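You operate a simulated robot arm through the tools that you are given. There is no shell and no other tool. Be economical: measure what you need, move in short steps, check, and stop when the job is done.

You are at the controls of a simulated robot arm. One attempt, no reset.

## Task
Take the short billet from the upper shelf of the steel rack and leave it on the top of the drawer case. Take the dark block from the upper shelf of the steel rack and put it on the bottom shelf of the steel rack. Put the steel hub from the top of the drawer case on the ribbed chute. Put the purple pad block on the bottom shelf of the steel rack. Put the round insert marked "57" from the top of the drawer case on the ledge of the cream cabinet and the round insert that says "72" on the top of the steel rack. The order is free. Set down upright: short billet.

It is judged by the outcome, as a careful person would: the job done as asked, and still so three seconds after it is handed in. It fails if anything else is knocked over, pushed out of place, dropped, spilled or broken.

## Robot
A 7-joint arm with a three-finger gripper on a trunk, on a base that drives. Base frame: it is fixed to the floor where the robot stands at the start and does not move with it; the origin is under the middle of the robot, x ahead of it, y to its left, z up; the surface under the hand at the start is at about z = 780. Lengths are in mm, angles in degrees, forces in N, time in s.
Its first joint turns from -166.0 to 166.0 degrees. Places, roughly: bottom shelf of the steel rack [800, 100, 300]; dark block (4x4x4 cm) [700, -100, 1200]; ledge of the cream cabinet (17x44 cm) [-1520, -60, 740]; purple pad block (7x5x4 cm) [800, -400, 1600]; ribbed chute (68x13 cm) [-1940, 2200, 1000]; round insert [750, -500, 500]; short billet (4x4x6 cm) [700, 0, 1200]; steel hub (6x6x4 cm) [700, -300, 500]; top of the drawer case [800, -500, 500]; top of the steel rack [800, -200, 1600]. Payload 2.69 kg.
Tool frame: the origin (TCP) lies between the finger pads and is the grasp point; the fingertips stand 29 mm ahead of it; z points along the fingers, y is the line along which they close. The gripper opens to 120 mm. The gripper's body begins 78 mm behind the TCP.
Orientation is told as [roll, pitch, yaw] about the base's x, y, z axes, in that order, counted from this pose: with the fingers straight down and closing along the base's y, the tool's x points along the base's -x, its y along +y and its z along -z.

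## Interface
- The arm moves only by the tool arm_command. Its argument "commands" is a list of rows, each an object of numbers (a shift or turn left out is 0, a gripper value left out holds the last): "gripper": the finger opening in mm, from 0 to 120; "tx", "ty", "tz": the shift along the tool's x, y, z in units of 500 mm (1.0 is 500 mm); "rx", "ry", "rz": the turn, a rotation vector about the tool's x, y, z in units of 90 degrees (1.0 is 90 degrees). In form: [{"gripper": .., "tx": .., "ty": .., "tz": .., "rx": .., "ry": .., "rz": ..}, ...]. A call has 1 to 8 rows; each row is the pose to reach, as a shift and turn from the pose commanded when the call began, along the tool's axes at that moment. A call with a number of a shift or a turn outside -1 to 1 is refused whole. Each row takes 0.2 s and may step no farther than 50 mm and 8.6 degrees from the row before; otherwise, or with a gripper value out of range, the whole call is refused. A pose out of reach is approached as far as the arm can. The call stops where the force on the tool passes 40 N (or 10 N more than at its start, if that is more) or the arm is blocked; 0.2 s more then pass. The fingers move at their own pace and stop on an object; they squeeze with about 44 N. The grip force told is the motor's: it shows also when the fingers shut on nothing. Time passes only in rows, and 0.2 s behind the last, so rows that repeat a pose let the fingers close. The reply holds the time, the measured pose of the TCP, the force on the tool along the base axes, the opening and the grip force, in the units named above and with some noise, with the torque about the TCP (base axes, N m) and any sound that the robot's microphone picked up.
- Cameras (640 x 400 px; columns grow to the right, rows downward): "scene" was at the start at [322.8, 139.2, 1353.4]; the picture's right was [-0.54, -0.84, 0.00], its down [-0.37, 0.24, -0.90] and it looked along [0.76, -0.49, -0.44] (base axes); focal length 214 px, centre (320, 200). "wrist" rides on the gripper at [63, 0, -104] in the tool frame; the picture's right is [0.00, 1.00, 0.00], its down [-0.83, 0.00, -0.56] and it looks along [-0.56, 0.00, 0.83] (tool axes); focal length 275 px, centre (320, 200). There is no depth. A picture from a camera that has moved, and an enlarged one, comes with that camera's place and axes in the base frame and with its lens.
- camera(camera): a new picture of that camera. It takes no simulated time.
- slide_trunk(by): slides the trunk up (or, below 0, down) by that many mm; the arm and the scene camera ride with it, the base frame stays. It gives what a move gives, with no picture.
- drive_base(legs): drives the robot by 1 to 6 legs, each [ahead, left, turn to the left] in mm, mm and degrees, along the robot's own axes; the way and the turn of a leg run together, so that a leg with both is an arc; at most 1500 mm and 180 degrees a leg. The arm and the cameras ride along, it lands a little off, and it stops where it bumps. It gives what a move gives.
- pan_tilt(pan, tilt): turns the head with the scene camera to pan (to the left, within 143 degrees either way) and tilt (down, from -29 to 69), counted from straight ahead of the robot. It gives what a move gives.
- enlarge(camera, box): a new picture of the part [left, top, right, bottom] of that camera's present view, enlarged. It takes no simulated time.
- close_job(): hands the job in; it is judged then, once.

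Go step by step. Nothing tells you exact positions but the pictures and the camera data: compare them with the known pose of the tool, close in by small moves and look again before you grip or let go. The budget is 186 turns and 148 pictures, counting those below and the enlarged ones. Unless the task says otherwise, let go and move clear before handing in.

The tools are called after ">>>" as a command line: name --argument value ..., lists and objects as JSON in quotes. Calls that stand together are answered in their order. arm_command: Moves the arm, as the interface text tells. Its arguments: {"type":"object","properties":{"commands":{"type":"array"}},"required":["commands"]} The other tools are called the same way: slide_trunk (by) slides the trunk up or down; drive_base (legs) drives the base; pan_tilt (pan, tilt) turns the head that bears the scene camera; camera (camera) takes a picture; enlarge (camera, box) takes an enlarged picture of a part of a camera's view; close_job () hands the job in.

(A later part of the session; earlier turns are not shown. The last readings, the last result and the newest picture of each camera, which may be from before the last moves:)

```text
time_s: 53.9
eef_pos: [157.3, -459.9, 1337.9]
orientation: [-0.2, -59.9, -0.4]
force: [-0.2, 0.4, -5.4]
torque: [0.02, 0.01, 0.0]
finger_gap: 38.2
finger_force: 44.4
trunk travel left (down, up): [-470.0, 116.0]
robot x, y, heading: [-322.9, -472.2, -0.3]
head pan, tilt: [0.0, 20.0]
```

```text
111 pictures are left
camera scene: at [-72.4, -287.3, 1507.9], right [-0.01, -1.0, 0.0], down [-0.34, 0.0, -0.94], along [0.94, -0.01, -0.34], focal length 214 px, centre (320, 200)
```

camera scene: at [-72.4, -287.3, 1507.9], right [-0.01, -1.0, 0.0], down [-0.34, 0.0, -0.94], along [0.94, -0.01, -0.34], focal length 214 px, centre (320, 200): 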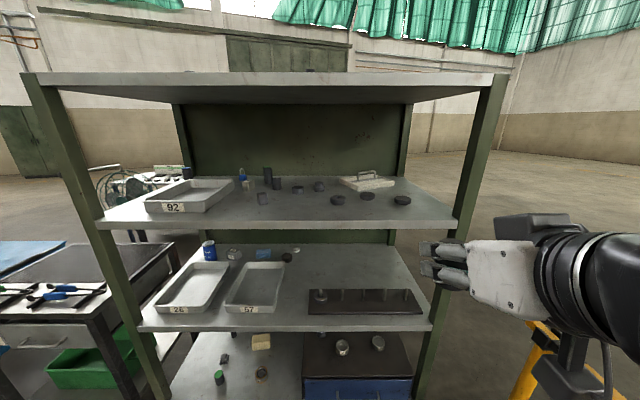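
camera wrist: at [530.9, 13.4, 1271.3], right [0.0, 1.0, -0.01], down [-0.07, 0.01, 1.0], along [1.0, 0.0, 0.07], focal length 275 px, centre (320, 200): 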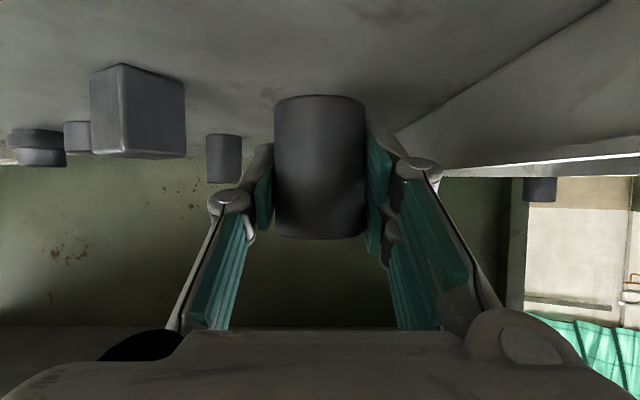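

>>> slide_trunk --by -400

>>> slide_trunk --by -65

>>> arm_command --commands '[{"tx": 0.087, "tz": 0.05}, {"tx": 0.173, "tz": 0.1}, {"tx": 0.26, "tz": 0.15}, {"tx": 0.346, "tz": 0.2}, {"tx": 0.43, "tz": 0.25}, {"tx": 0.51, "tz": 0.3}, {"tx": 0.57, "tz": 0.33}]'

>>> camera --camera "wrist"

>>> camera --camera "scene"

```text
time_s: 57.7
eef_pos: [296.9, -460.5, 939.6]
orientation: [-0.2, -59.8, -0.3]
force: [-0.3, 0.3, -5.1]
torque: [0.0, 0.02, 0.03]
finger_gap: 38.3
finger_force: 43.7
trunk travel left (down, up): [-70.0, 516.0]
robot x, y, heading: [-321.2, -475.7, -0.3]
head pan, tilt: [0.0, 20.0]
```

```text
time_s: 58.8
eef_pos: [295.6, -461.0, 875.2]
orientation: [-0.1, -59.9, -0.4]
force: [0.0, -0.3, -5.2]
torque: [0.03, -0.01, 0.0]
finger_gap: 38.4
finger_force: 44.2
trunk travel left (down, up): [-5.0, 581.0]
robot x, y, heading: [-322.3, -475.0, -0.4]
head pan, tilt: [0.0, 20.0]
```

```text
refused: row 1 steps farther than a row can; nothing moved
```

```text
110 pictures are left
camera wrist: at [175.6, -460.7, 872.5], right [0.01, 1.0, -0.01], down [-0.06, 0.01, 1.0], along [1.0, -0.01, 0.06], focal length 275 px, centre (320, 200)
```

wrist: 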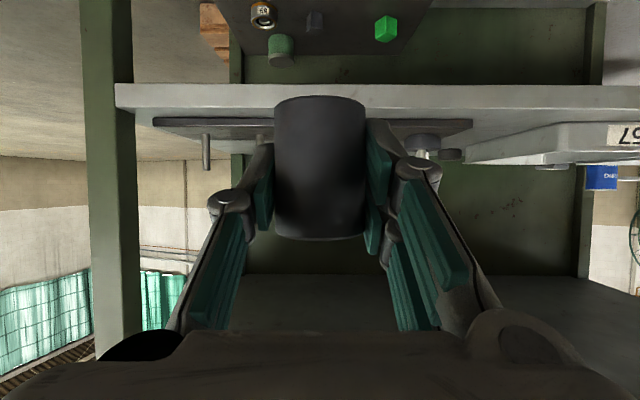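

```text
109 pictures are left
camera scene: at [71.2, -288.3, 1043.4], right [-0.01, -1.0, 0.0], down [-0.34, 0.0, -0.94], along [0.94, -0.01, -0.34], focal length 214 px, centre (320, 200)
```

scene: 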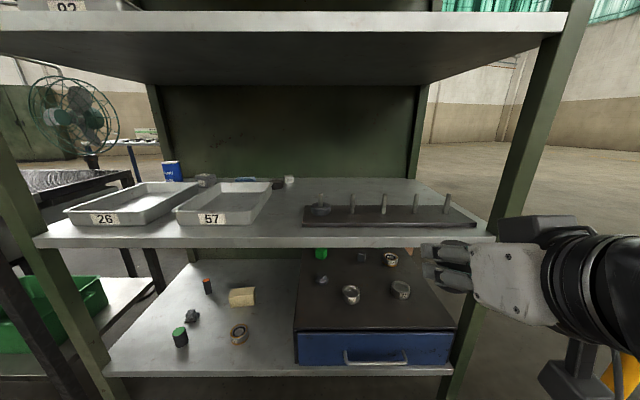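

The trunk also swings forward as it lowers. More objects stand on the case; I enlarge.

>>> enlarge --camera "scene" --box '[290, 235, 470, 347]'

>>> enlarge --camera "wrist" --box '[180, 0, 440, 100]'

```text
3.56 times, centred on (380, 291) of scene
camera zoom: at [71.2, -288.3, 1043.4], right [-0.01, -1.0, 0.0], down [-0.34, 0.0, -0.94], along [0.94, -0.01, -0.34], focal length 763 px, centre (107, -124)
```

zoom: 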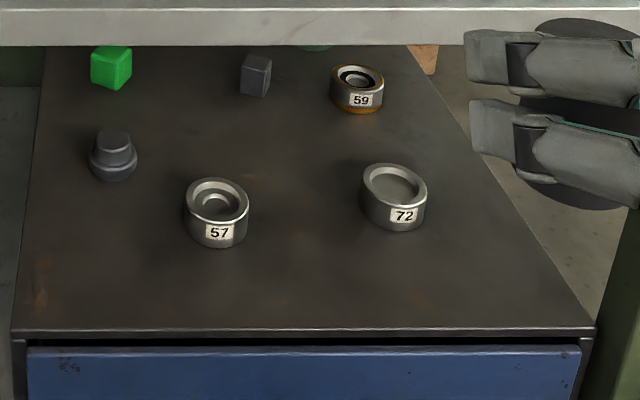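

```text
2.46 times, centred on (310, 50) of wrist
camera zoom: at [175.6, -460.7, 872.5], right [0.01, 1.0, -0.01], down [-0.06, 0.01, 1.0], along [1.0, -0.01, 0.06], focal length 678 px, centre (345, 569)
```

zoom: 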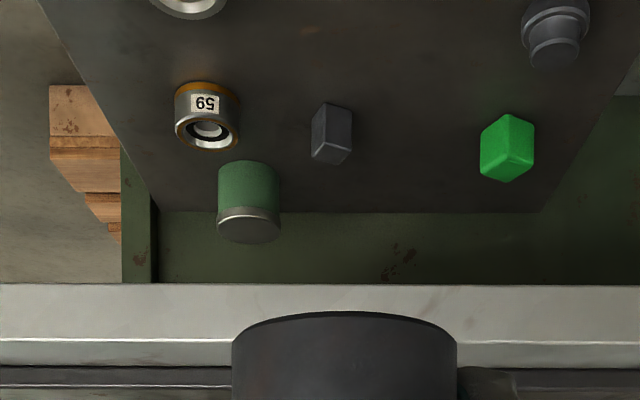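

57 is at about (628, −388), 72 at (643, −557), hub at (700, −300). The spot (715, −474) between the inserts is free for the billet. Lower the arm in front of the case.

>>> arm_command --commands '[{"tx": 0.0767, "tz": 0.0443}, {"tx": 0.153, "tz": 0.0886}, {"tx": 0.23, "tz": 0.133}, {"tx": 0.307, "tz": 0.177}, {"tx": 0.3835, "tz": 0.2215}, {"tx": 0.46, "tz": 0.266}, {"tx": 0.537, "tz": 0.31}]'

>>> camera --camera "wrist"

>>> camera --camera "scene"

```text
time_s: 60.6
eef_pos: [510.2, -391.2, 825.6]
orientation: [80.8, -56.6, -87.5]
force: [-0.5, 0.9, -5.7]
torque: [-0.05, 0.0, -0.03]
finger_gap: 38.1
finger_force: 43.1
out of reach, approached as far as the arm can: row 1, 2, 3, 4, 5, 6, 7
trunk travel left (down, up): [-5.0, 581.0]
robot x, y, heading: [-319.5, -475.9, -0.4]
head pan, tilt: [0.0, 20.0]
stopped in row 7: the arm was blocked; the commanded pose is now the measured one
```

```text
106 pictures are left
camera wrist: at [405.7, -347.4, 781.4], right [0.12, 0.83, 0.54], down [-0.53, -0.4, 0.75], along [0.84, -0.38, 0.39], focal length 275 px, centre (320, 200)
```

wrist: 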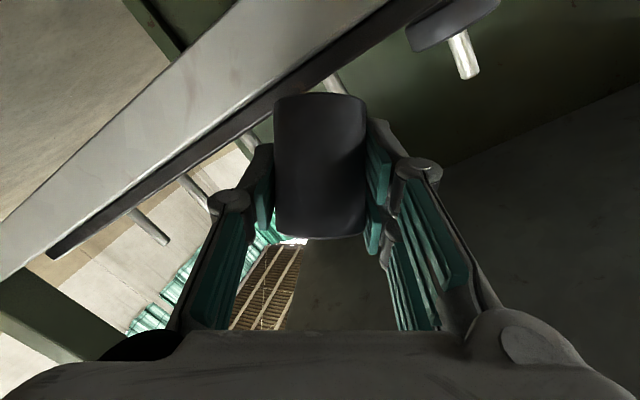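

```text
105 pictures are left
camera scene: at [63.2, -252.9, 1033.9], right [0.38, -0.93, 0.0], down [-0.4, -0.16, -0.9], along [0.83, 0.34, -0.44], focal length 214 px, centre (320, 200)
```

scene: 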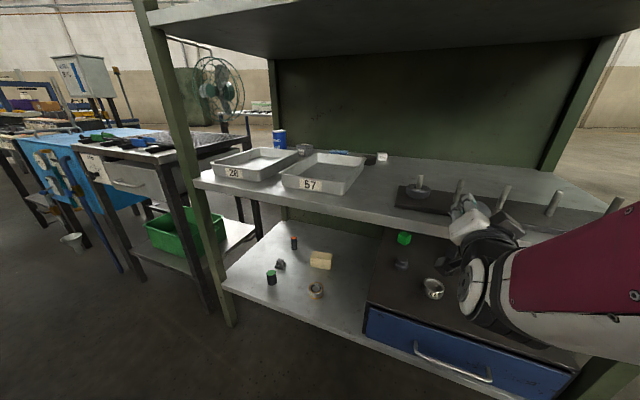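

The low pose was out of reach that near, and the arm swung aside (billet still held, nothing touched). I pull it back and restore the orientation.

>>> arm_command --commands '[{"tx": -0.029, "ty": -0.022, "tz": -0.079}, {"tx": -0.059, "ty": -0.044, "tz": -0.158}, {"tx": -0.088, "ty": -0.066, "tz": -0.236, "rx": 0.005, "ry": 0.05, "rz": -0.066}, {"tx": -0.118, "ty": -0.088, "tz": -0.315, "rx": 0.01, "ry": 0.1, "rz": -0.132}, {"tx": -0.148, "ty": -0.11, "tz": -0.394, "rx": 0.014, "ry": 0.15, "rz": -0.198}, {"tx": -0.148, "ty": -0.11, "tz": -0.394, "rx": 0.019, "ry": 0.2, "rz": -0.264}, {"tx": -0.148, "ty": -0.11, "tz": -0.394, "rx": 0.024, "ry": 0.25, "rz": -0.33}, {"tx": -0.148, "ty": -0.11, "tz": -0.394, "rx": 0.027, "ry": 0.282, "rz": -0.374}]'

>>> camera --camera "scene"

```text
time_s: 61.1
eef_pos: [494.7, -421.3, 816.1]
orientation: [68.2, -49.2, -78.6]
force: [-0.4, -0.2, -5.1]
torque: [-0.02, 0.03, 0.01]
finger_gap: 38.1
finger_force: 43.8
out of reach, approached as far as the arm can: row 1, 2
trunk travel left (down, up): [-5.0, 581.0]
robot x, y, heading: [-319.5, -473.9, -0.3]
head pan, tilt: [0.0, 20.0]
stopped in row 2: the arm was blocked; the commanded pose is now the measured one
```

```text
104 pictures are left
camera scene: at [71.1, -283.2, 1044.4], right [0.05, -1.0, 0.0], down [-0.33, -0.02, -0.94], along [0.94, 0.05, -0.33], focal length 214 px, centre (320, 200)
```

scene: 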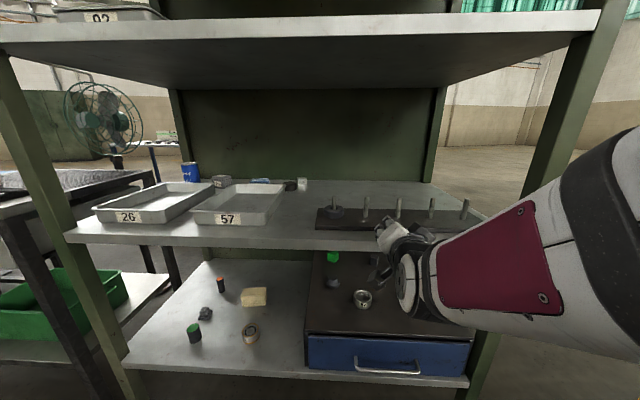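

I back the base away to free space, then sort the arm.

>>> drive_base --legs '[[-300, 0, 0]]'

>>> slide_trunk --by 200

>>> camera --camera "wrist"

>>> camera --camera "scene"

```text
time_s: 63.2
eef_pos: [191.8, -417.8, 818.9]
orientation: [68.5, -49.3, -78.7]
force: [0.5, 0.2, -4.5]
torque: [0.01, 0.0, 0.0]
finger_gap: 38.3
finger_force: 43.5
trunk travel left (down, up): [-5.0, 581.0]
robot x, y, heading: [-623.5, -472.7, -0.3]
head pan, tilt: [0.0, 20.0]
```

```text
time_s: 65.4
eef_pos: [191.4, -417.2, 1017.3]
orientation: [68.4, -49.3, -78.6]
force: [-0.3, 0.6, -4.2]
torque: [-0.03, 0.04, -0.02]
finger_gap: 38.1
finger_force: 44.1
trunk travel left (down, up): [-205.0, 381.0]
robot x, y, heading: [-627.7, -470.9, -0.4]
head pan, tilt: [0.0, 20.0]
```

```text
103 pictures are left
camera wrist: at [83.5, -368.3, 994.6], right [0.22, 0.77, 0.6], down [-0.43, -0.48, 0.77], along [0.88, -0.43, 0.22], focal length 275 px, centre (320, 200)
```

wrist: 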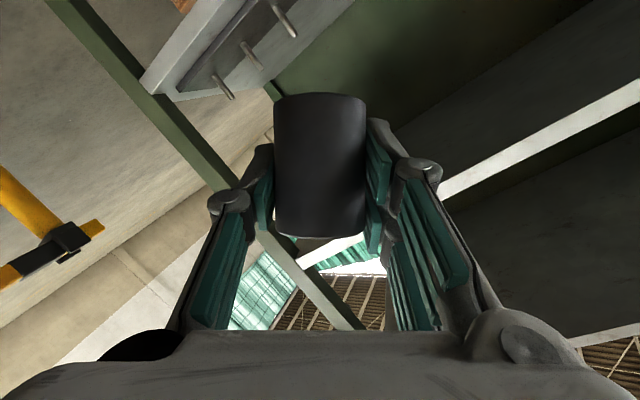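

```text
102 pictures are left
camera scene: at [-245.0, -285.8, 1243.2], right [-0.01, -1.0, 0.0], down [-0.34, 0.0, -0.94], along [0.94, -0.01, -0.34], focal length 214 px, centre (320, 200)
```

scene: 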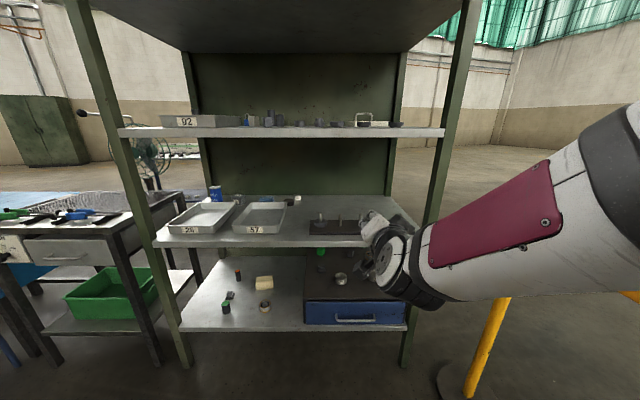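

Free space now. Restore the level 60° hand orientation.

>>> arm_command --commands '[{"rx": 0.001, "ry": 0.031, "rz": -0.074}, {"rx": 0.003, "ry": 0.062, "rz": -0.148}, {"rx": 0.004, "ry": 0.093, "rz": -0.222}, {"rx": 0.005, "ry": 0.125, "rz": -0.296}, {"rx": 0.007, "ry": 0.156, "rz": -0.37}, {"rx": 0.008, "ry": 0.187, "rz": -0.444}]'

>>> camera --camera "scene"

```text
time_s: 66.8
eef_pos: [192.3, -417.7, 1018.4]
orientation: [0.5, -60.4, -0.8]
force: [0.6, 0.7, -5.7]
torque: [0.04, -0.01, -0.03]
finger_gap: 38.2
finger_force: 44.3
trunk travel left (down, up): [-205.0, 381.0]
robot x, y, heading: [-627.3, -466.4, -0.3]
head pan, tilt: [0.0, 20.0]
```

```text
101 pictures are left
camera scene: at [-244.9, -285.9, 1243.2], right [-0.01, -1.0, 0.0], down [-0.34, 0.0, -0.94], along [0.94, -0.01, -0.34], focal length 214 px, centre (320, 200)
```

scene: 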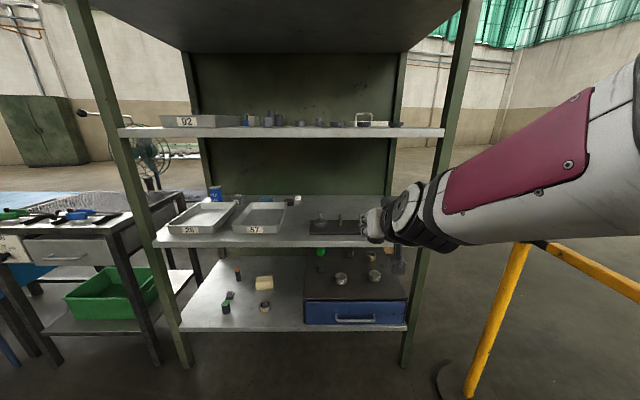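

>>> slide_trunk --by -202

>>> arm_command --commands '[{"tx": 0.069, "tz": 0.04}, {"tx": 0.139, "tz": 0.08}]'

```text
time_s: 69.0
eef_pos: [192.1, -417.9, 815.5]
orientation: [0.7, -60.3, -1.0]
force: [0.6, -0.3, -5.8]
torque: [0.02, -0.01, -0.01]
finger_gap: 38.1
finger_force: 44.5
trunk travel left (down, up): [-3.0, 583.0]
robot x, y, heading: [-628.6, -471.5, -0.4]
head pan, tilt: [0.0, 20.0]
```

```text
time_s: 69.6
eef_pos: [192.0, -418.3, 735.0]
orientation: [0.7, -60.4, -0.9]
force: [-0.9, 0.2, -5.2]
torque: [-0.03, -0.02, -0.02]
finger_gap: 38.3
finger_force: 43.4
trunk travel left (down, up): [-3.0, 583.0]
robot x, y, heading: [-626.3, -472.1, -0.4]
head pan, tilt: [0.0, 20.0]
```

Reachable at this distance. Continue downwards.

>>> arm_command --commands '[{"tx": 0.069, "tz": 0.04}, {"tx": 0.139, "tz": 0.08}]'

>>> arm_command --commands '[{"tx": 0.069, "tz": 0.04}, {"tx": 0.12, "tz": 0.07}]'

>>> camera --camera "wrist"

>>> camera --camera "scene"

```text
time_s: 70.2
eef_pos: [219.2, -410.4, 663.7]
orientation: [0.7, -60.2, -0.9]
force: [-0.8, -0.4, -5.1]
torque: [0.07, 0.05, -0.01]
finger_gap: 38.2
finger_force: 44.0
out of reach, approached as far as the arm can: row 1, 2
trunk travel left (down, up): [-3.0, 583.0]
robot x, y, heading: [-627.0, -472.1, -0.2]
head pan, tilt: [0.0, 20.0]
```

```text
time_s: 70.8
eef_pos: [227.7, -409.8, 591.9]
orientation: [0.6, -60.3, -1.0]
force: [0.6, -0.2, -4.7]
torque: [0.01, -0.02, 0.03]
finger_gap: 38.0
finger_force: 44.3
out of reach, approached as far as the arm can: row 1, 2
trunk travel left (down, up): [-3.0, 583.0]
robot x, y, heading: [-622.0, -471.9, -0.4]
head pan, tilt: [0.0, 20.0]
```

```text
100 pictures are left
camera wrist: at [106.0, -408.8, 589.4], right [0.01, 1.0, 0.0], down [-0.07, 0.0, 1.0], along [1.0, -0.01, 0.07], focal length 275 px, centre (320, 200)
```

wrist: 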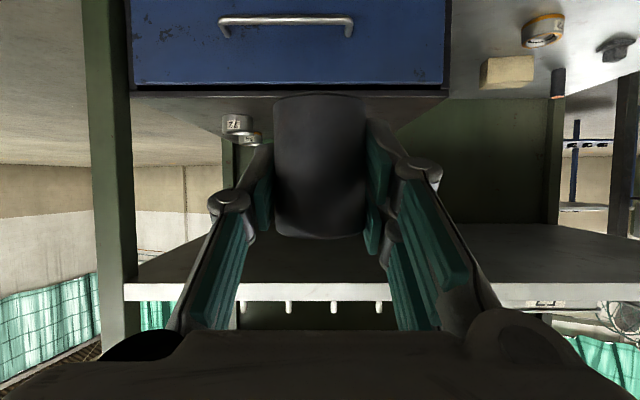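

```text
99 pictures are left
camera scene: at [-233.4, -285.9, 1041.5], right [-0.01, -1.0, 0.0], down [-0.34, 0.0, -0.94], along [0.94, -0.01, -0.34], focal length 214 px, centre (320, 200)
```

scene: 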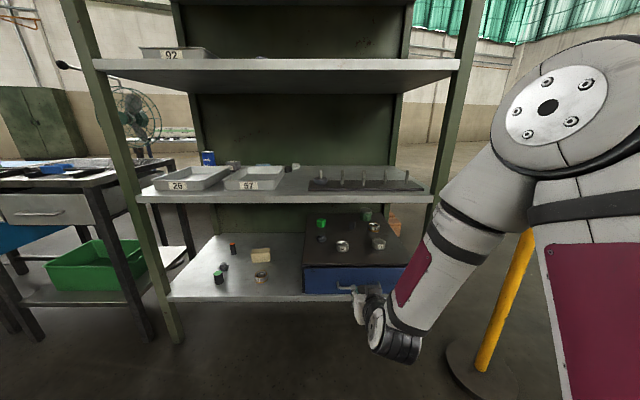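

Height 592 is held at a reach of about 855. I drive closer and line up on y = −474, then look.

>>> drive_base --legs '[[0, -62, 0.4], [190, 0, 0]]'

>>> camera --camera "wrist"

>>> camera --camera "scene"

```text
time_s: 72.9
eef_pos: [418.3, -464.9, 592.1]
orientation: [0.7, -60.2, -0.6]
force: [0.0, 0.1, -5.6]
torque: [0.02, 0.02, -0.03]
finger_gap: 38.5
finger_force: 44.4
trunk travel left (down, up): [-3.0, 583.0]
robot x, y, heading: [-436.8, -534.4, -0.0]
head pan, tilt: [0.0, 20.0]
```

```text
98 pictures are left
camera wrist: at [297.6, -465.2, 589.4], right [0.0, 1.0, 0.0], down [-0.07, 0.0, 1.0], along [1.0, 0.0, 0.07], focal length 275 px, centre (320, 200)
```

wrist: 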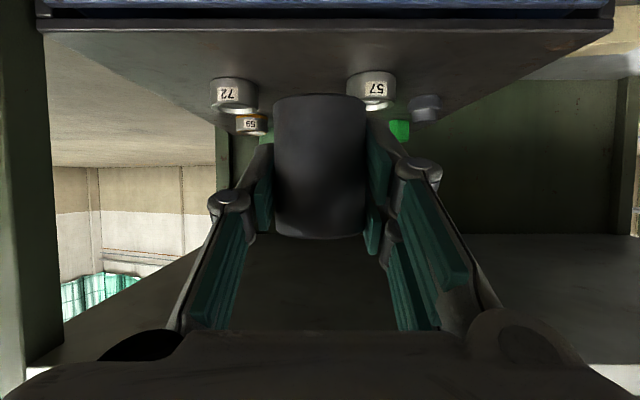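

```text
97 pictures are left
camera scene: at [-42.3, -344.6, 1041.4], right [0.0, -1.0, 0.0], down [-0.34, 0.0, -0.94], along [0.94, 0.0, -0.34], focal length 214 px, centre (320, 200)
```

scene: 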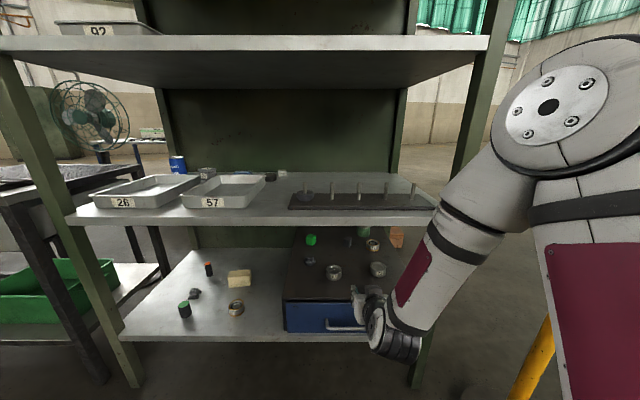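

Triangulating again, the case top is nearer z≈457 with its front edge at x≈545. I lower a bit and shift to y = −490 before driving in.

>>> arm_command --commands '[{"tx": 0.012, "ty": -0.025, "tz": 0.053}, {"tx": 0.024, "ty": -0.05, "tz": 0.106}]'

>>> drive_base --legs '[[110, 0, 0]]'

>>> camera --camera "wrist"

>>> camera --camera "scene"

```text
time_s: 73.5
eef_pos: [457.5, -488.5, 556.6]
orientation: [0.7, -60.2, -0.6]
force: [-0.4, 0.1, -5.1]
torque: [-0.06, -0.02, 0.02]
finger_gap: 38.2
finger_force: 44.3
trunk travel left (down, up): [-3.0, 583.0]
robot x, y, heading: [-429.2, -533.1, 0.0]
head pan, tilt: [0.0, 20.0]
```

```text
time_s: 74.7
eef_pos: [566.6, -490.4, 555.2]
orientation: [0.6, -60.2, -0.5]
force: [-0.1, -0.1, -5.3]
torque: [0.01, -0.01, -0.02]
finger_gap: 38.4
finger_force: 44.1
trunk travel left (down, up): [-3.0, 583.0]
robot x, y, heading: [-323.6, -533.2, -0.0]
head pan, tilt: [0.0, 20.0]
```

```text
96 pictures are left
camera wrist: at [446.2, -490.8, 552.8], right [0.0, 1.0, 0.0], down [-0.07, 0.0, 1.0], along [1.0, 0.0, 0.07], focal length 275 px, centre (320, 200)
```

wrist: 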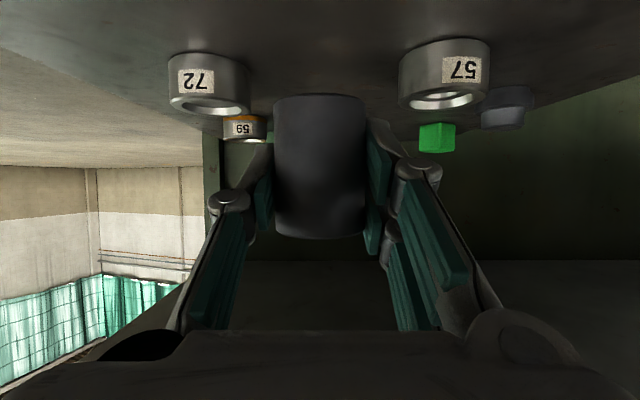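

```text
95 pictures are left
camera scene: at [66.4, -344.9, 1041.4], right [0.0, -1.0, 0.0], down [-0.34, 0.0, -0.94], along [0.94, 0.0, -0.34], focal length 214 px, centre (320, 200)
```

scene: 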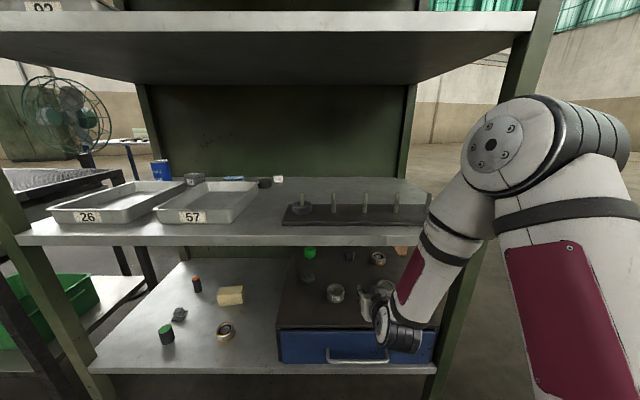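

Line-up is good: 57 at about (640, −402), 72 at (661, −577). Drive in 110 mm more, then lower with the arm.

>>> drive_base --legs '[[110, 0, 0]]'

>>> camera --camera "wrist"

>>> camera --camera "scene"

```text
time_s: 75.9
eef_pos: [679.8, -490.5, 556.7]
orientation: [0.6, -60.2, -0.6]
force: [0.4, 0.2, -5.4]
torque: [0.03, 0.02, 0.01]
finger_gap: 38.1
finger_force: 43.3
trunk travel left (down, up): [-3.0, 583.0]
robot x, y, heading: [-213.1, -531.8, -0.2]
head pan, tilt: [0.0, 20.0]
```

```text
94 pictures are left
camera wrist: at [558.2, -490.6, 552.8], right [0.0, 1.0, 0.0], down [-0.07, 0.0, 1.0], along [1.0, 0.0, 0.07], focal length 275 px, centre (320, 200)
```

wrist: 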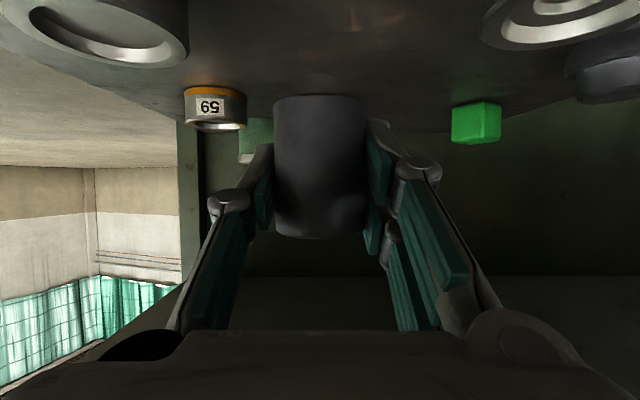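

```text
93 pictures are left
camera scene: at [178.4, -344.9, 1041.4], right [0.0, -1.0, 0.0], down [-0.34, 0.0, -0.94], along [0.94, 0.0, -0.34], focal length 214 px, centre (320, 200)
```

scene: 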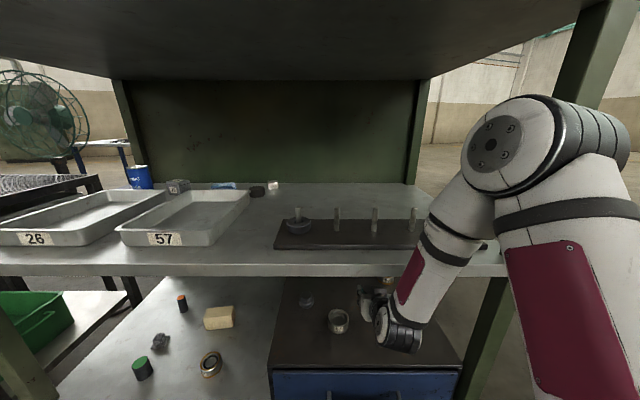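

>>> arm_command --commands '[{"tx": -0.015, "tz": 0.026}, {"tx": -0.03, "tz": 0.052}, {"tx": 0.006, "tz": 0.073}, {"tx": 0.036, "tz": 0.09}]'

>>> camera --camera "wrist"

>>> enlarge --camera "scene" --box '[260, 220, 500, 370]'

```text
time_s: 76.9
eef_pos: [698.8, -490.3, 526.7]
orientation: [0.5, -60.2, -0.3]
force: [0.5, 0.6, -5.4]
torque: [-0.02, 0.01, 0.03]
finger_gap: 38.1
finger_force: 44.2
trunk travel left (down, up): [-3.0, 583.0]
robot x, y, heading: [-217.3, -536.8, -0.2]
head pan, tilt: [0.0, 20.0]
```

```text
92 pictures are left
camera wrist: at [577.4, -491.3, 522.6], right [0.0, 1.0, 0.0], down [-0.07, 0.0, 1.0], along [1.0, 0.0, 0.07], focal length 275 px, centre (320, 200)
```

wrist: 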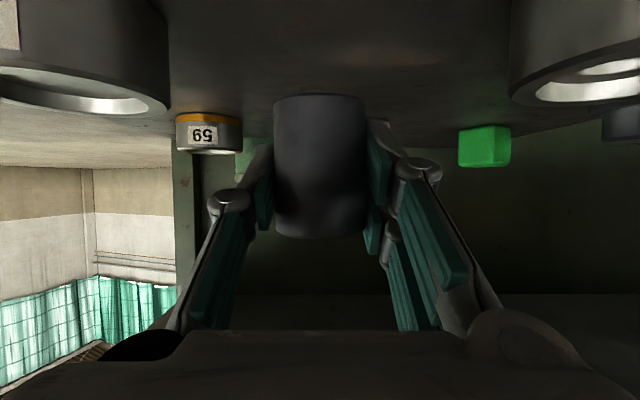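

```text
2.67 times, centred on (380, 295) of scene
camera zoom: at [169.5, -345.6, 1044.9], right [0.0, -1.0, 0.0], down [-0.34, 0.0, -0.94], along [0.94, 0.0, -0.34], focal length 572 px, centre (160, -53)
```

zoom: 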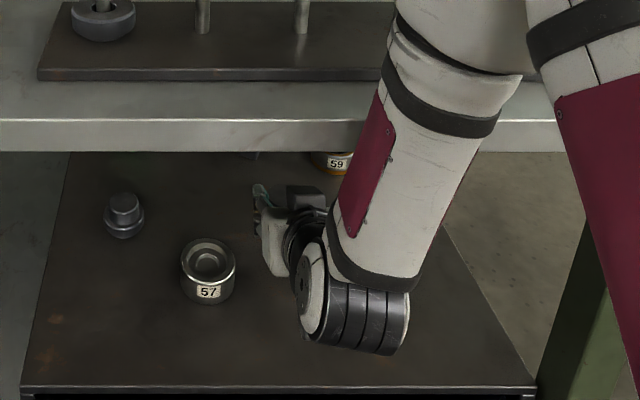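

The arm stopped short of its goal by ~10 mm, and the forearm looks close to the shelf's lip. I back the base off 80 mm to flatten the forearm, then reach in again.

>>> drive_base --legs '[[-80, 0, 0]]'

>>> arm_command --commands '[{"tx": -0.02, "tz": 0.035}, {"tx": -0.04, "tz": 0.069}]'

>>> enlarge --camera "scene" --box '[260, 180, 500, 330]'

```text
time_s: 77.9
eef_pos: [631.3, -490.0, 518.5]
orientation: [0.7, -60.2, -0.7]
force: [0.7, 1.0, -4.5]
torque: [0.02, 0.02, -0.01]
finger_gap: 38.3
finger_force: 44.2
trunk travel left (down, up): [-3.0, 583.0]
robot x, y, heading: [-288.4, -534.4, -0.1]
head pan, tilt: [0.0, 20.0]
```

```text
time_s: 78.5
eef_pos: [672.2, -489.6, 518.5]
orientation: [0.7, -60.2, -0.5]
force: [-0.1, -0.5, -4.7]
torque: [-0.01, -0.01, 0.0]
finger_gap: 38.1
finger_force: 43.9
trunk travel left (down, up): [-3.0, 583.0]
robot x, y, heading: [-292.5, -534.5, -0.0]
head pan, tilt: [0.0, 20.0]
```

```text
2.67 times, centred on (380, 255) of scene
camera zoom: at [99.0, -344.7, 1041.4], right [0.0, -1.0, 0.0], down [-0.34, 0.0, -0.94], along [0.94, 0.0, -0.34], focal length 572 px, centre (160, 53)
```

zoom: 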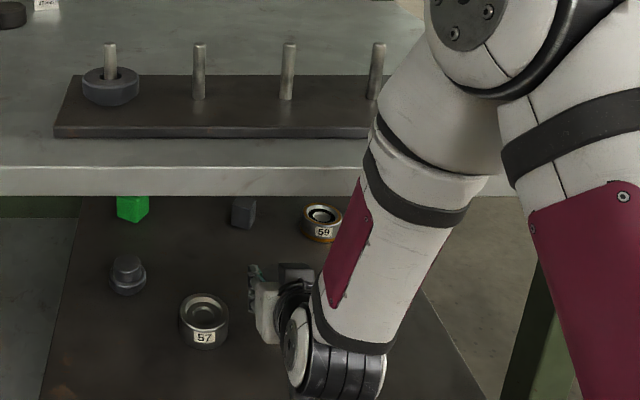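

Indeed the forearm had been resting on the lip; it is free now. From here I extend 45 mm more and look.

>>> arm_command --commands '[{"tx": -0.015, "tz": 0.026}, {"tx": -0.03, "tz": 0.052}, {"tx": -0.045, "tz": 0.078}]'

>>> enlarge --camera "scene" --box '[260, 180, 500, 330]'

>>> camera --camera "wrist"

```text
time_s: 79.3
eef_pos: [715.1, -489.8, 519.2]
orientation: [0.7, -60.1, -0.5]
force: [0.3, 0.3, -4.5]
torque: [-0.01, 0.02, 0.02]
finger_gap: 38.1
finger_force: 44.1
trunk travel left (down, up): [-3.0, 583.0]
robot x, y, heading: [-291.5, -533.8, 0.0]
head pan, tilt: [0.0, 20.0]
```

```text
2.67 times, centred on (380, 255) of scene
camera zoom: at [99.0, -344.7, 1041.4], right [0.0, -1.0, 0.0], down [-0.34, 0.0, -0.94], along [0.94, 0.0, -0.34], focal length 572 px, centre (160, 53)
```

zoom: 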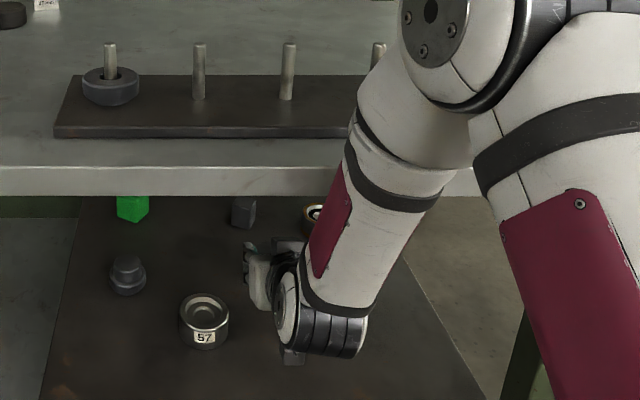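

```text
88 pictures are left
camera wrist: at [594.6, -490.9, 515.0], right [0.0, 1.0, 0.0], down [-0.07, 0.0, 1.0], along [1.0, 0.0, 0.07], focal length 275 px, centre (320, 200)
```

wrist: 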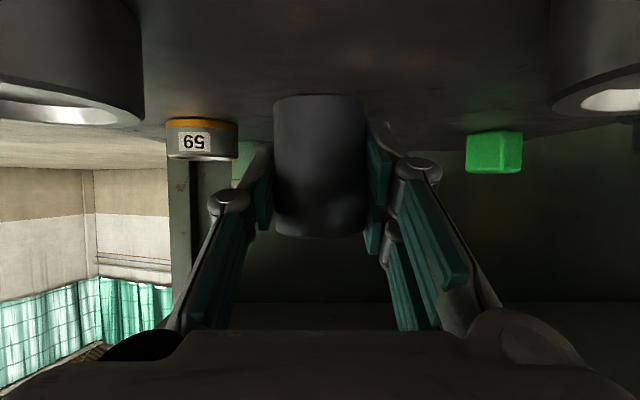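

No contact now. Lower the billet gently.

>>> arm_command --commands '[{"tx": 0.007, "tz": 0.004}, {"tx": 0.0121, "tz": 0.007}, {"tx": 0.0173, "tz": 0.01}]'

```text
time_s: 80.1
eef_pos: [716.1, -490.1, 508.5]
orientation: [0.7, -60.1, -0.7]
force: [0.1, 0.4, -5.8]
torque: [0.01, 0.02, -0.04]
finger_gap: 38.1
finger_force: 43.6
trunk travel left (down, up): [-3.0, 583.0]
robot x, y, heading: [-293.6, -533.5, -0.2]
head pan, tilt: [0.0, 20.0]
```

>>> arm_command --commands '[{"tx": 0.0052, "tz": 0.003}, {"tx": 0.0104, "tz": 0.006}]'

>>> arm_command --commands '[{"tx": 0.0052, "tz": 0.003}]'

>>> camera --camera "wrist"

```text
time_s: 80.7
eef_pos: [715.5, -490.3, 502.2]
orientation: [0.8, -60.2, -0.6]
force: [-1.0, -0.8, -4.7]
torque: [0.02, 0.03, 0.0]
finger_gap: 38.1
finger_force: 44.1
trunk travel left (down, up): [-3.0, 583.0]
robot x, y, heading: [-292.5, -532.1, -0.4]
head pan, tilt: [0.0, 20.0]
```

```text
time_s: 81.1
eef_pos: [715.1, -488.8, 498.7]
orientation: [0.7, -60.2, -0.6]
force: [-0.3, 0.4, -5.0]
torque: [0.04, 0.01, -0.04]
finger_gap: 37.8
finger_force: 43.6
trunk travel left (down, up): [-3.0, 583.0]
robot x, y, heading: [-294.3, -531.0, -0.1]
head pan, tilt: [0.0, 20.0]
```

```text
87 pictures are left
camera wrist: at [594.5, -490.2, 496.0], right [0.0, 1.0, 0.0], down [-0.07, 0.0, 1.0], along [1.0, 0.0, 0.07], focal length 275 px, centre (320, 200)
```

wrist: 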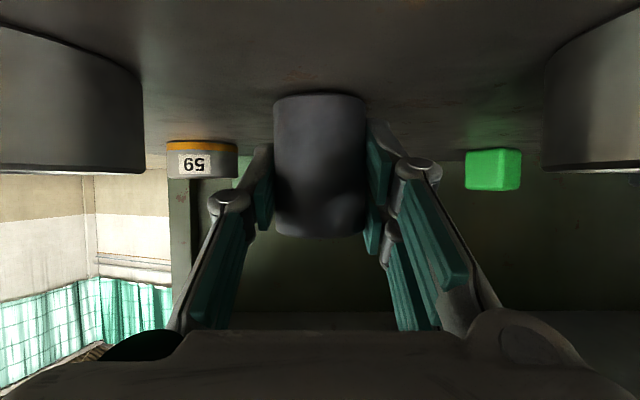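

>>> arm_command --commands '[{"tx": 0.0052, "tz": 0.003}]'

>>> arm_command --commands '[{"tx": 0.0035, "tz": 0.002}]'

>>> arm_command --commands '[{"tx": 0.0035, "tz": 0.002}]'

```text
time_s: 81.5
eef_pos: [716.1, -489.5, 498.1]
orientation: [0.7, -60.4, -0.6]
force: [-4.2, 0.7, 7.0]
torque: [-0.02, -0.14, 0.03]
finger_gap: 38.1
finger_force: 44.3
trunk travel left (down, up): [-3.0, 583.0]
robot x, y, heading: [-289.9, -533.6, 0.2]
head pan, tilt: [0.0, 20.0]
```

```text
time_s: 81.9
eef_pos: [716.9, -490.0, 499.7]
orientation: [0.7, -60.7, -0.7]
force: [-8.7, -1.8, 25.7]
torque: [-0.04, -0.3, -0.01]
finger_gap: 38.2
finger_force: 44.3
trunk travel left (down, up): [-3.0, 583.0]
robot x, y, heading: [-291.9, -532.8, -0.0]
head pan, tilt: [0.0, 20.0]
```

```text
time_s: 82.3
eef_pos: [717.6, -488.9, 495.9]
orientation: [0.8, -60.7, -0.7]
force: [-5.0, -1.1, 34.1]
torque: [0.25, -0.21, -0.05]
finger_gap: 38.4
finger_force: 44.1
trunk travel left (down, up): [-3.0, 583.0]
robot x, y, heading: [-293.4, -535.9, 0.2]
head pan, tilt: [0.0, 20.0]
```

Contact at TCP z≈498 (case top ≈462). I relieve the pressure and open slowly.

>>> arm_command --commands '[{"tx": -0.006, "tz": -0.0035}, {"tx": -0.006, "tz": -0.0035}]'

>>> arm_command --commands '[{"gripper": 39}, {"gripper": 41}, {"gripper": 44}, {"gripper": 50}, {"gripper": 54}]'

>>> camera --camera "wrist"

```text
time_s: 82.9
eef_pos: [715.7, -489.1, 496.3]
orientation: [0.7, -60.3, -0.7]
force: [7.4, -2.2, 16.4]
torque: [0.02, -0.69, -0.03]
finger_gap: 38.2
finger_force: 43.7
trunk travel left (down, up): [-3.0, 583.0]
robot x, y, heading: [-293.6, -534.2, 0.2]
head pan, tilt: [0.0, 20.0]
```

```text
time_s: 84.1
eef_pos: [713.4, -488.7, 493.6]
orientation: [0.7, -60.0, -0.6]
force: [0.1, -1.7, 2.6]
torque: [0.01, -0.01, -0.03]
finger_gap: 55.1
finger_force: 0.0
trunk travel left (down, up): [-3.0, 583.0]
robot x, y, heading: [-290.0, -533.5, -0.1]
head pan, tilt: [0.0, 20.0]
```

```text
86 pictures are left
camera wrist: at [592.7, -489.3, 490.9], right [0.0, 1.0, 0.0], down [-0.07, 0.0, 1.0], along [1.0, 0.0, 0.07], focal length 275 px, centre (320, 200)
```

wrist: 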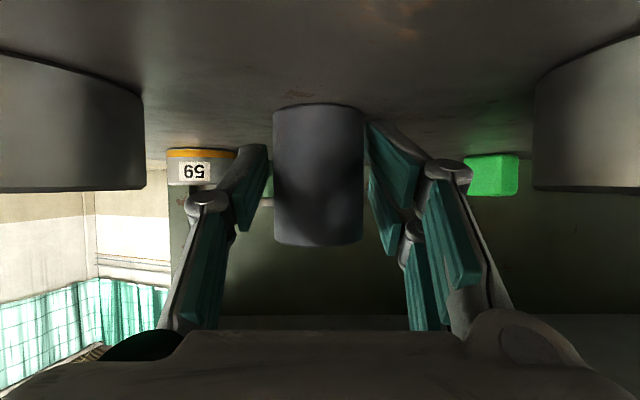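

Billet stands. Withdraw straight back.

>>> arm_command --commands '[{"tx": 0.014, "tz": -0.037}, {"tx": 0.033, "tz": -0.074}, {"tx": 0.05, "tz": -0.11}, {"tx": 0.066, "tz": -0.147}]'

>>> camera --camera "wrist"

```text
time_s: 85.1
eef_pos: [634.3, -491.4, 504.2]
orientation: [0.7, -60.3, -0.6]
force: [-0.6, -0.3, -0.3]
torque: [-0.04, -0.02, 0.02]
finger_gap: 54.0
finger_force: 0.1
trunk travel left (down, up): [-3.0, 583.0]
robot x, y, heading: [-290.5, -532.8, 0.0]
head pan, tilt: [0.0, 20.0]
```

```text
85 pictures are left
camera wrist: at [513.3, -490.8, 500.9], right [0.0, 1.0, 0.0], down [-0.07, 0.0, 1.0], along [1.0, 0.0, 0.07], focal length 275 px, centre (320, 200)
```

wrist: 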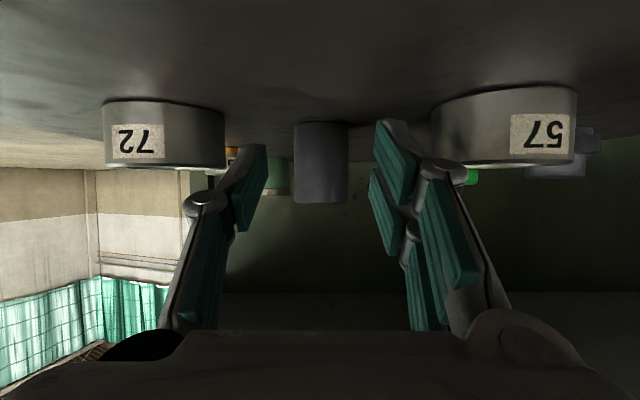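

Billet stands at about (707, −491). Next insert 57 at about (635, −408): back the base off, shift left, open the fingers and look.

>>> drive_base --legs '[[-110, 0, 0], [0, 84, 0]]'

>>> arm_command --commands '[{"gripper": 88}, {"gripper": 88}]'

>>> camera --camera "wrist"

```text
time_s: 87.0
eef_pos: [525.2, -405.3, 505.0]
orientation: [0.7, -60.2, -0.5]
force: [0.6, 0.2, -0.8]
torque: [0.01, 0.0, 0.04]
finger_gap: 54.0
finger_force: 0.1
trunk travel left (down, up): [-3.0, 583.0]
robot x, y, heading: [-401.6, -446.4, -0.1]
head pan, tilt: [0.0, 20.0]
```

```text
time_s: 87.6
eef_pos: [525.4, -404.7, 503.9]
orientation: [0.7, -60.2, -0.6]
force: [0.0, -0.3, 0.8]
torque: [-0.01, 0.01, 0.01]
finger_gap: 88.0
finger_force: 0.1
trunk travel left (down, up): [-3.0, 583.0]
robot x, y, heading: [-404.2, -450.1, -0.1]
head pan, tilt: [0.0, 20.0]
```

```text
84 pictures are left
camera wrist: at [403.5, -405.8, 501.0], right [0.0, 1.0, 0.0], down [-0.07, 0.0, 1.0], along [1.0, 0.0, 0.07], focal length 275 px, centre (320, 200)
```

wrist: 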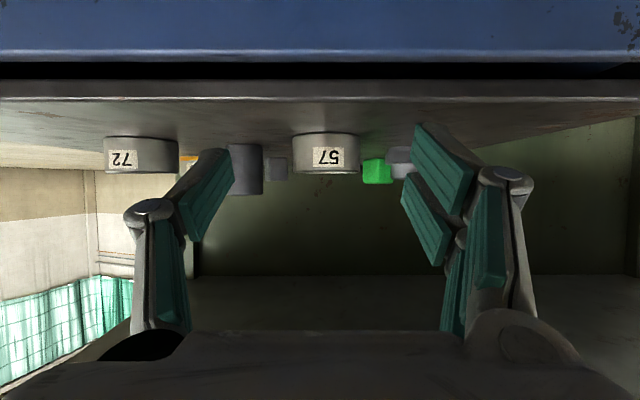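

I need a better fix on insert 57's distance; I enlarge it.

>>> enlarge --camera "wrist" --box '[240, 75, 400, 175]'

>>> enlarge --camera "scene" --box '[260, 200, 460, 325]'

```text
4.00 times, centred on (320, 125) of wrist
camera zoom: at [403.5, -405.8, 501.0], right [0.0, 1.0, 0.0], down [-0.07, 0.0, 1.0], along [1.0, 0.0, 0.07], focal length 1101 px, centre (320, 500)
```

zoom: 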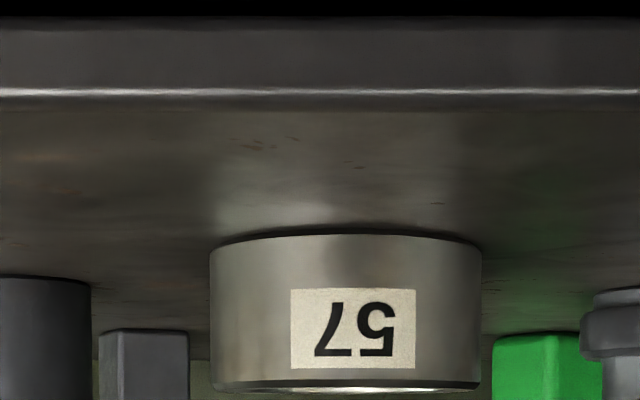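

```text
3.20 times, centred on (360, 262) of scene
camera zoom: at [-11.4, -260.2, 1041.5], right [0.0, -1.0, 0.0], down [-0.34, 0.0, -0.94], along [0.94, 0.0, -0.34], focal length 686 px, centre (192, 0)
```

zoom: 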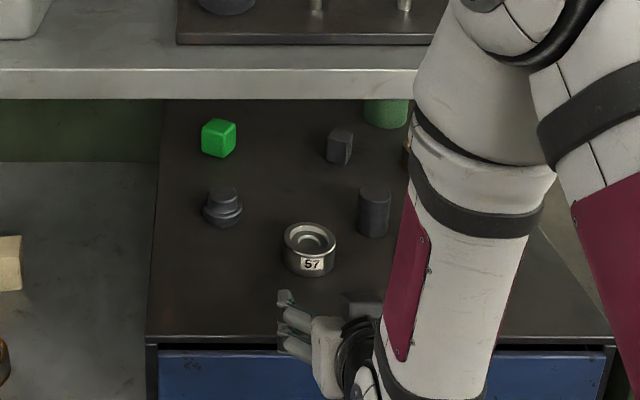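

Consistent now: case top z≈461, insert 57 axis ≈ (667, −399), Ø≈65. I align y, drive in 90 mm and look.

>>> arm_command --commands '[{"ty": 0.012}]'

>>> drive_base --legs '[[90, 0, 0]]'

>>> camera --camera "wrist"

```text
time_s: 88.0
eef_pos: [523.3, -399.2, 503.8]
orientation: [0.8, -60.3, -0.5]
force: [-0.3, 0.1, -1.2]
torque: [0.0, 0.03, 0.0]
finger_gap: 88.0
finger_force: 0.0
trunk travel left (down, up): [-3.0, 583.0]
robot x, y, heading: [-405.2, -450.3, 0.1]
head pan, tilt: [0.0, 20.0]
```

```text
time_s: 89.1
eef_pos: [615.5, -398.4, 505.3]
orientation: [0.7, -60.2, -0.6]
force: [0.5, 0.2, -0.3]
torque: [0.02, 0.01, -0.03]
finger_gap: 88.1
finger_force: 0.1
trunk travel left (down, up): [-3.0, 583.0]
robot x, y, heading: [-309.2, -446.7, -0.0]
head pan, tilt: [0.0, 20.0]
```

```text
81 pictures are left
camera wrist: at [494.6, -399.3, 501.1], right [0.0, 1.0, 0.0], down [-0.07, 0.0, 1.0], along [1.0, 0.0, 0.07], focal length 275 px, centre (320, 200)
```

wrist: 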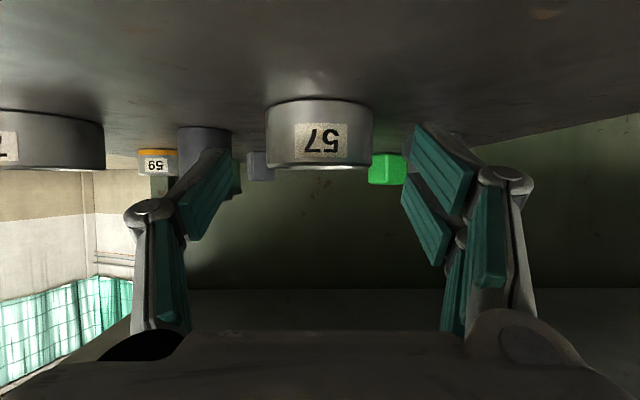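

>>> arm_command --commands '[{"tx": -0.02, "tz": 0.035}, {"tx": -0.04, "tz": 0.069}, {"tx": -0.028, "tz": 0.076}, {"tx": -0.019, "tz": 0.081}]'

>>> camera --camera "wrist"

```text
time_s: 90.1
eef_pos: [655.4, -397.4, 493.1]
orientation: [0.7, -60.2, -0.5]
force: [-0.2, 0.0, -0.6]
torque: [0.0, 0.04, -0.01]
finger_gap: 87.8
finger_force: 0.1
trunk travel left (down, up): [-3.0, 583.0]
robot x, y, heading: [-309.3, -450.6, 0.1]
head pan, tilt: [0.0, 20.0]
```

```text
80 pictures are left
camera wrist: at [534.2, -398.5, 489.7], right [0.0, 1.0, 0.0], down [-0.07, 0.0, 1.0], along [1.0, 0.0, 0.07], focal length 275 px, centre (320, 200)
```

wrist: 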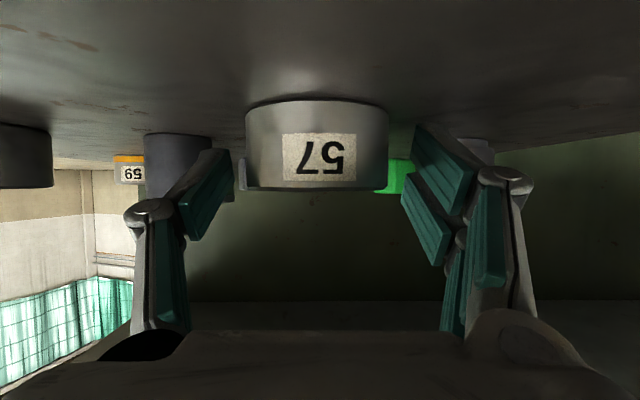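

57's axis coincides with the TCP, but the hand sits at its top rim. I go back 10 mm and 3 mm lower so the forward part of the pads is on its axis, then close.

>>> arm_command --commands '[{"tx": 0.015, "tz": -0.0143}, {"tx": 0.015, "tz": -0.0143, "gripper": 70}, {"tx": 0.015, "tz": -0.0143, "gripper": 64}, {"tx": 0.015, "tz": -0.0143, "gripper": 50}, {"tx": 0.015, "tz": -0.0143}]'

>>> camera --camera "wrist"

```text
time_s: 91.5
eef_pos: [646.3, -393.7, 493.8]
orientation: [1.1, -60.8, -0.6]
force: [-6.7, 3.5, 13.4]
torque: [0.53, 0.04, 0.2]
finger_gap: 61.5
finger_force: 8.2
trunk travel left (down, up): [-3.0, 583.0]
robot x, y, heading: [-311.9, -451.2, 0.0]
head pan, tilt: [0.0, 20.0]
stopped in row 5: the force on the tool passed its limit at 40 N (the readings are from after the stop); the commanded pose is now the measured one
```

```text
79 pictures are left
camera wrist: at [525.5, -395.1, 489.2], right [-0.01, 1.0, 0.01], down [-0.08, -0.01, 1.0], along [1.0, 0.01, 0.08], focal length 275 px, centre (320, 200)
```

wrist: 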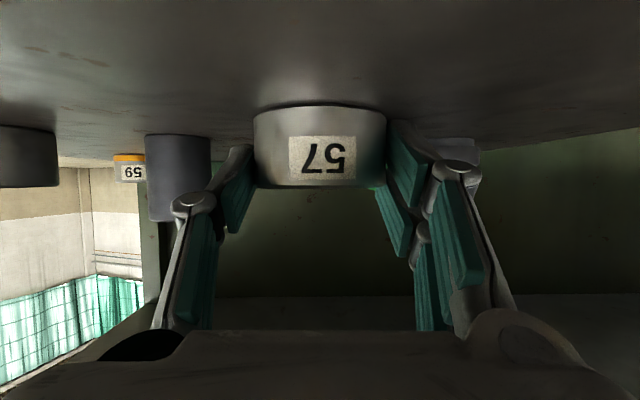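

>>> arm_command --commands '[{"tx": -0.005, "tz": -0.003, "gripper": 64}, {"tx": -0.005, "tz": -0.003, "gripper": 50}, {"tx": -0.005, "tz": -0.003, "gripper": 50}, {"tx": -0.005, "tz": -0.003, "gripper": 50}]'

>>> camera --camera "wrist"

```text
time_s: 92.5
eef_pos: [645.5, -395.7, 494.0]
orientation: [0.9, -60.4, -0.7]
force: [0.3, 0.0, 0.7]
torque: [0.11, 0.04, 0.01]
finger_gap: 61.4
finger_force: 43.9
trunk travel left (down, up): [-3.0, 583.0]
robot x, y, heading: [-309.2, -451.4, 0.0]
head pan, tilt: [0.0, 20.0]
```

```text
78 pictures are left
camera wrist: at [524.6, -396.8, 490.3], right [-0.01, 1.0, 0.0], down [-0.07, 0.0, 1.0], along [1.0, 0.01, 0.07], focal length 275 px, centre (320, 200)
```

wrist: 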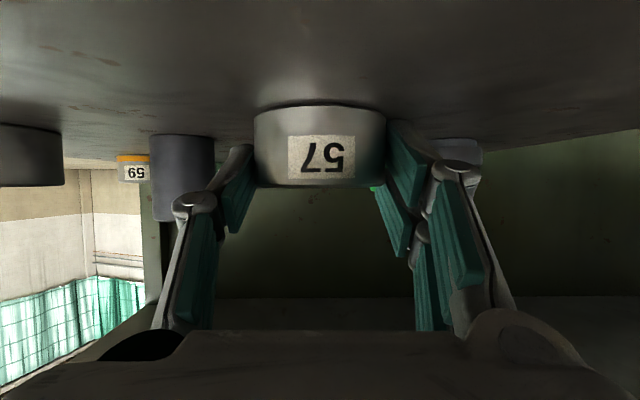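

Gripped at 61 mm. Lift slowly.

>>> arm_command --commands '[{"tx": -0.007, "tz": -0.004}, {"tx": -0.014, "tz": -0.008}, {"tx": -0.024, "tz": -0.014}, {"tx": -0.035, "tz": -0.02}]'

>>> camera --camera "wrist"

```text
time_s: 93.5
eef_pos: [645.1, -394.4, 513.2]
orientation: [0.9, -60.5, -0.5]
force: [0.4, 0.5, -6.2]
torque: [0.0, 0.08, -0.01]
finger_gap: 61.3
finger_force: 43.9
trunk travel left (down, up): [-3.0, 583.0]
robot x, y, heading: [-309.3, -452.7, -0.0]
head pan, tilt: [0.0, 20.0]
```

```text
77 pictures are left
camera wrist: at [525.0, -396.2, 509.8], right [-0.01, 1.0, 0.0], down [-0.07, 0.0, 1.0], along [1.0, 0.01, 0.07], focal length 275 px, centre (320, 200)
```

wrist: 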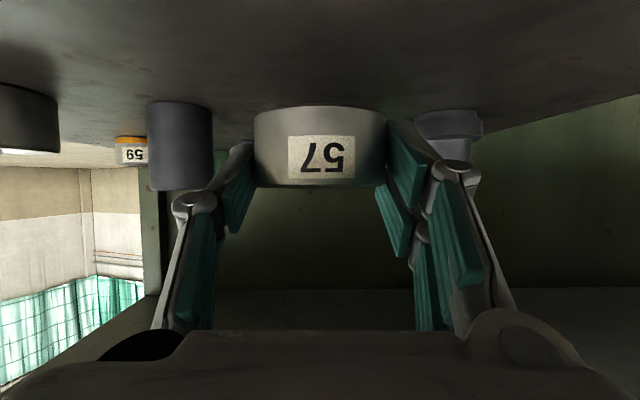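

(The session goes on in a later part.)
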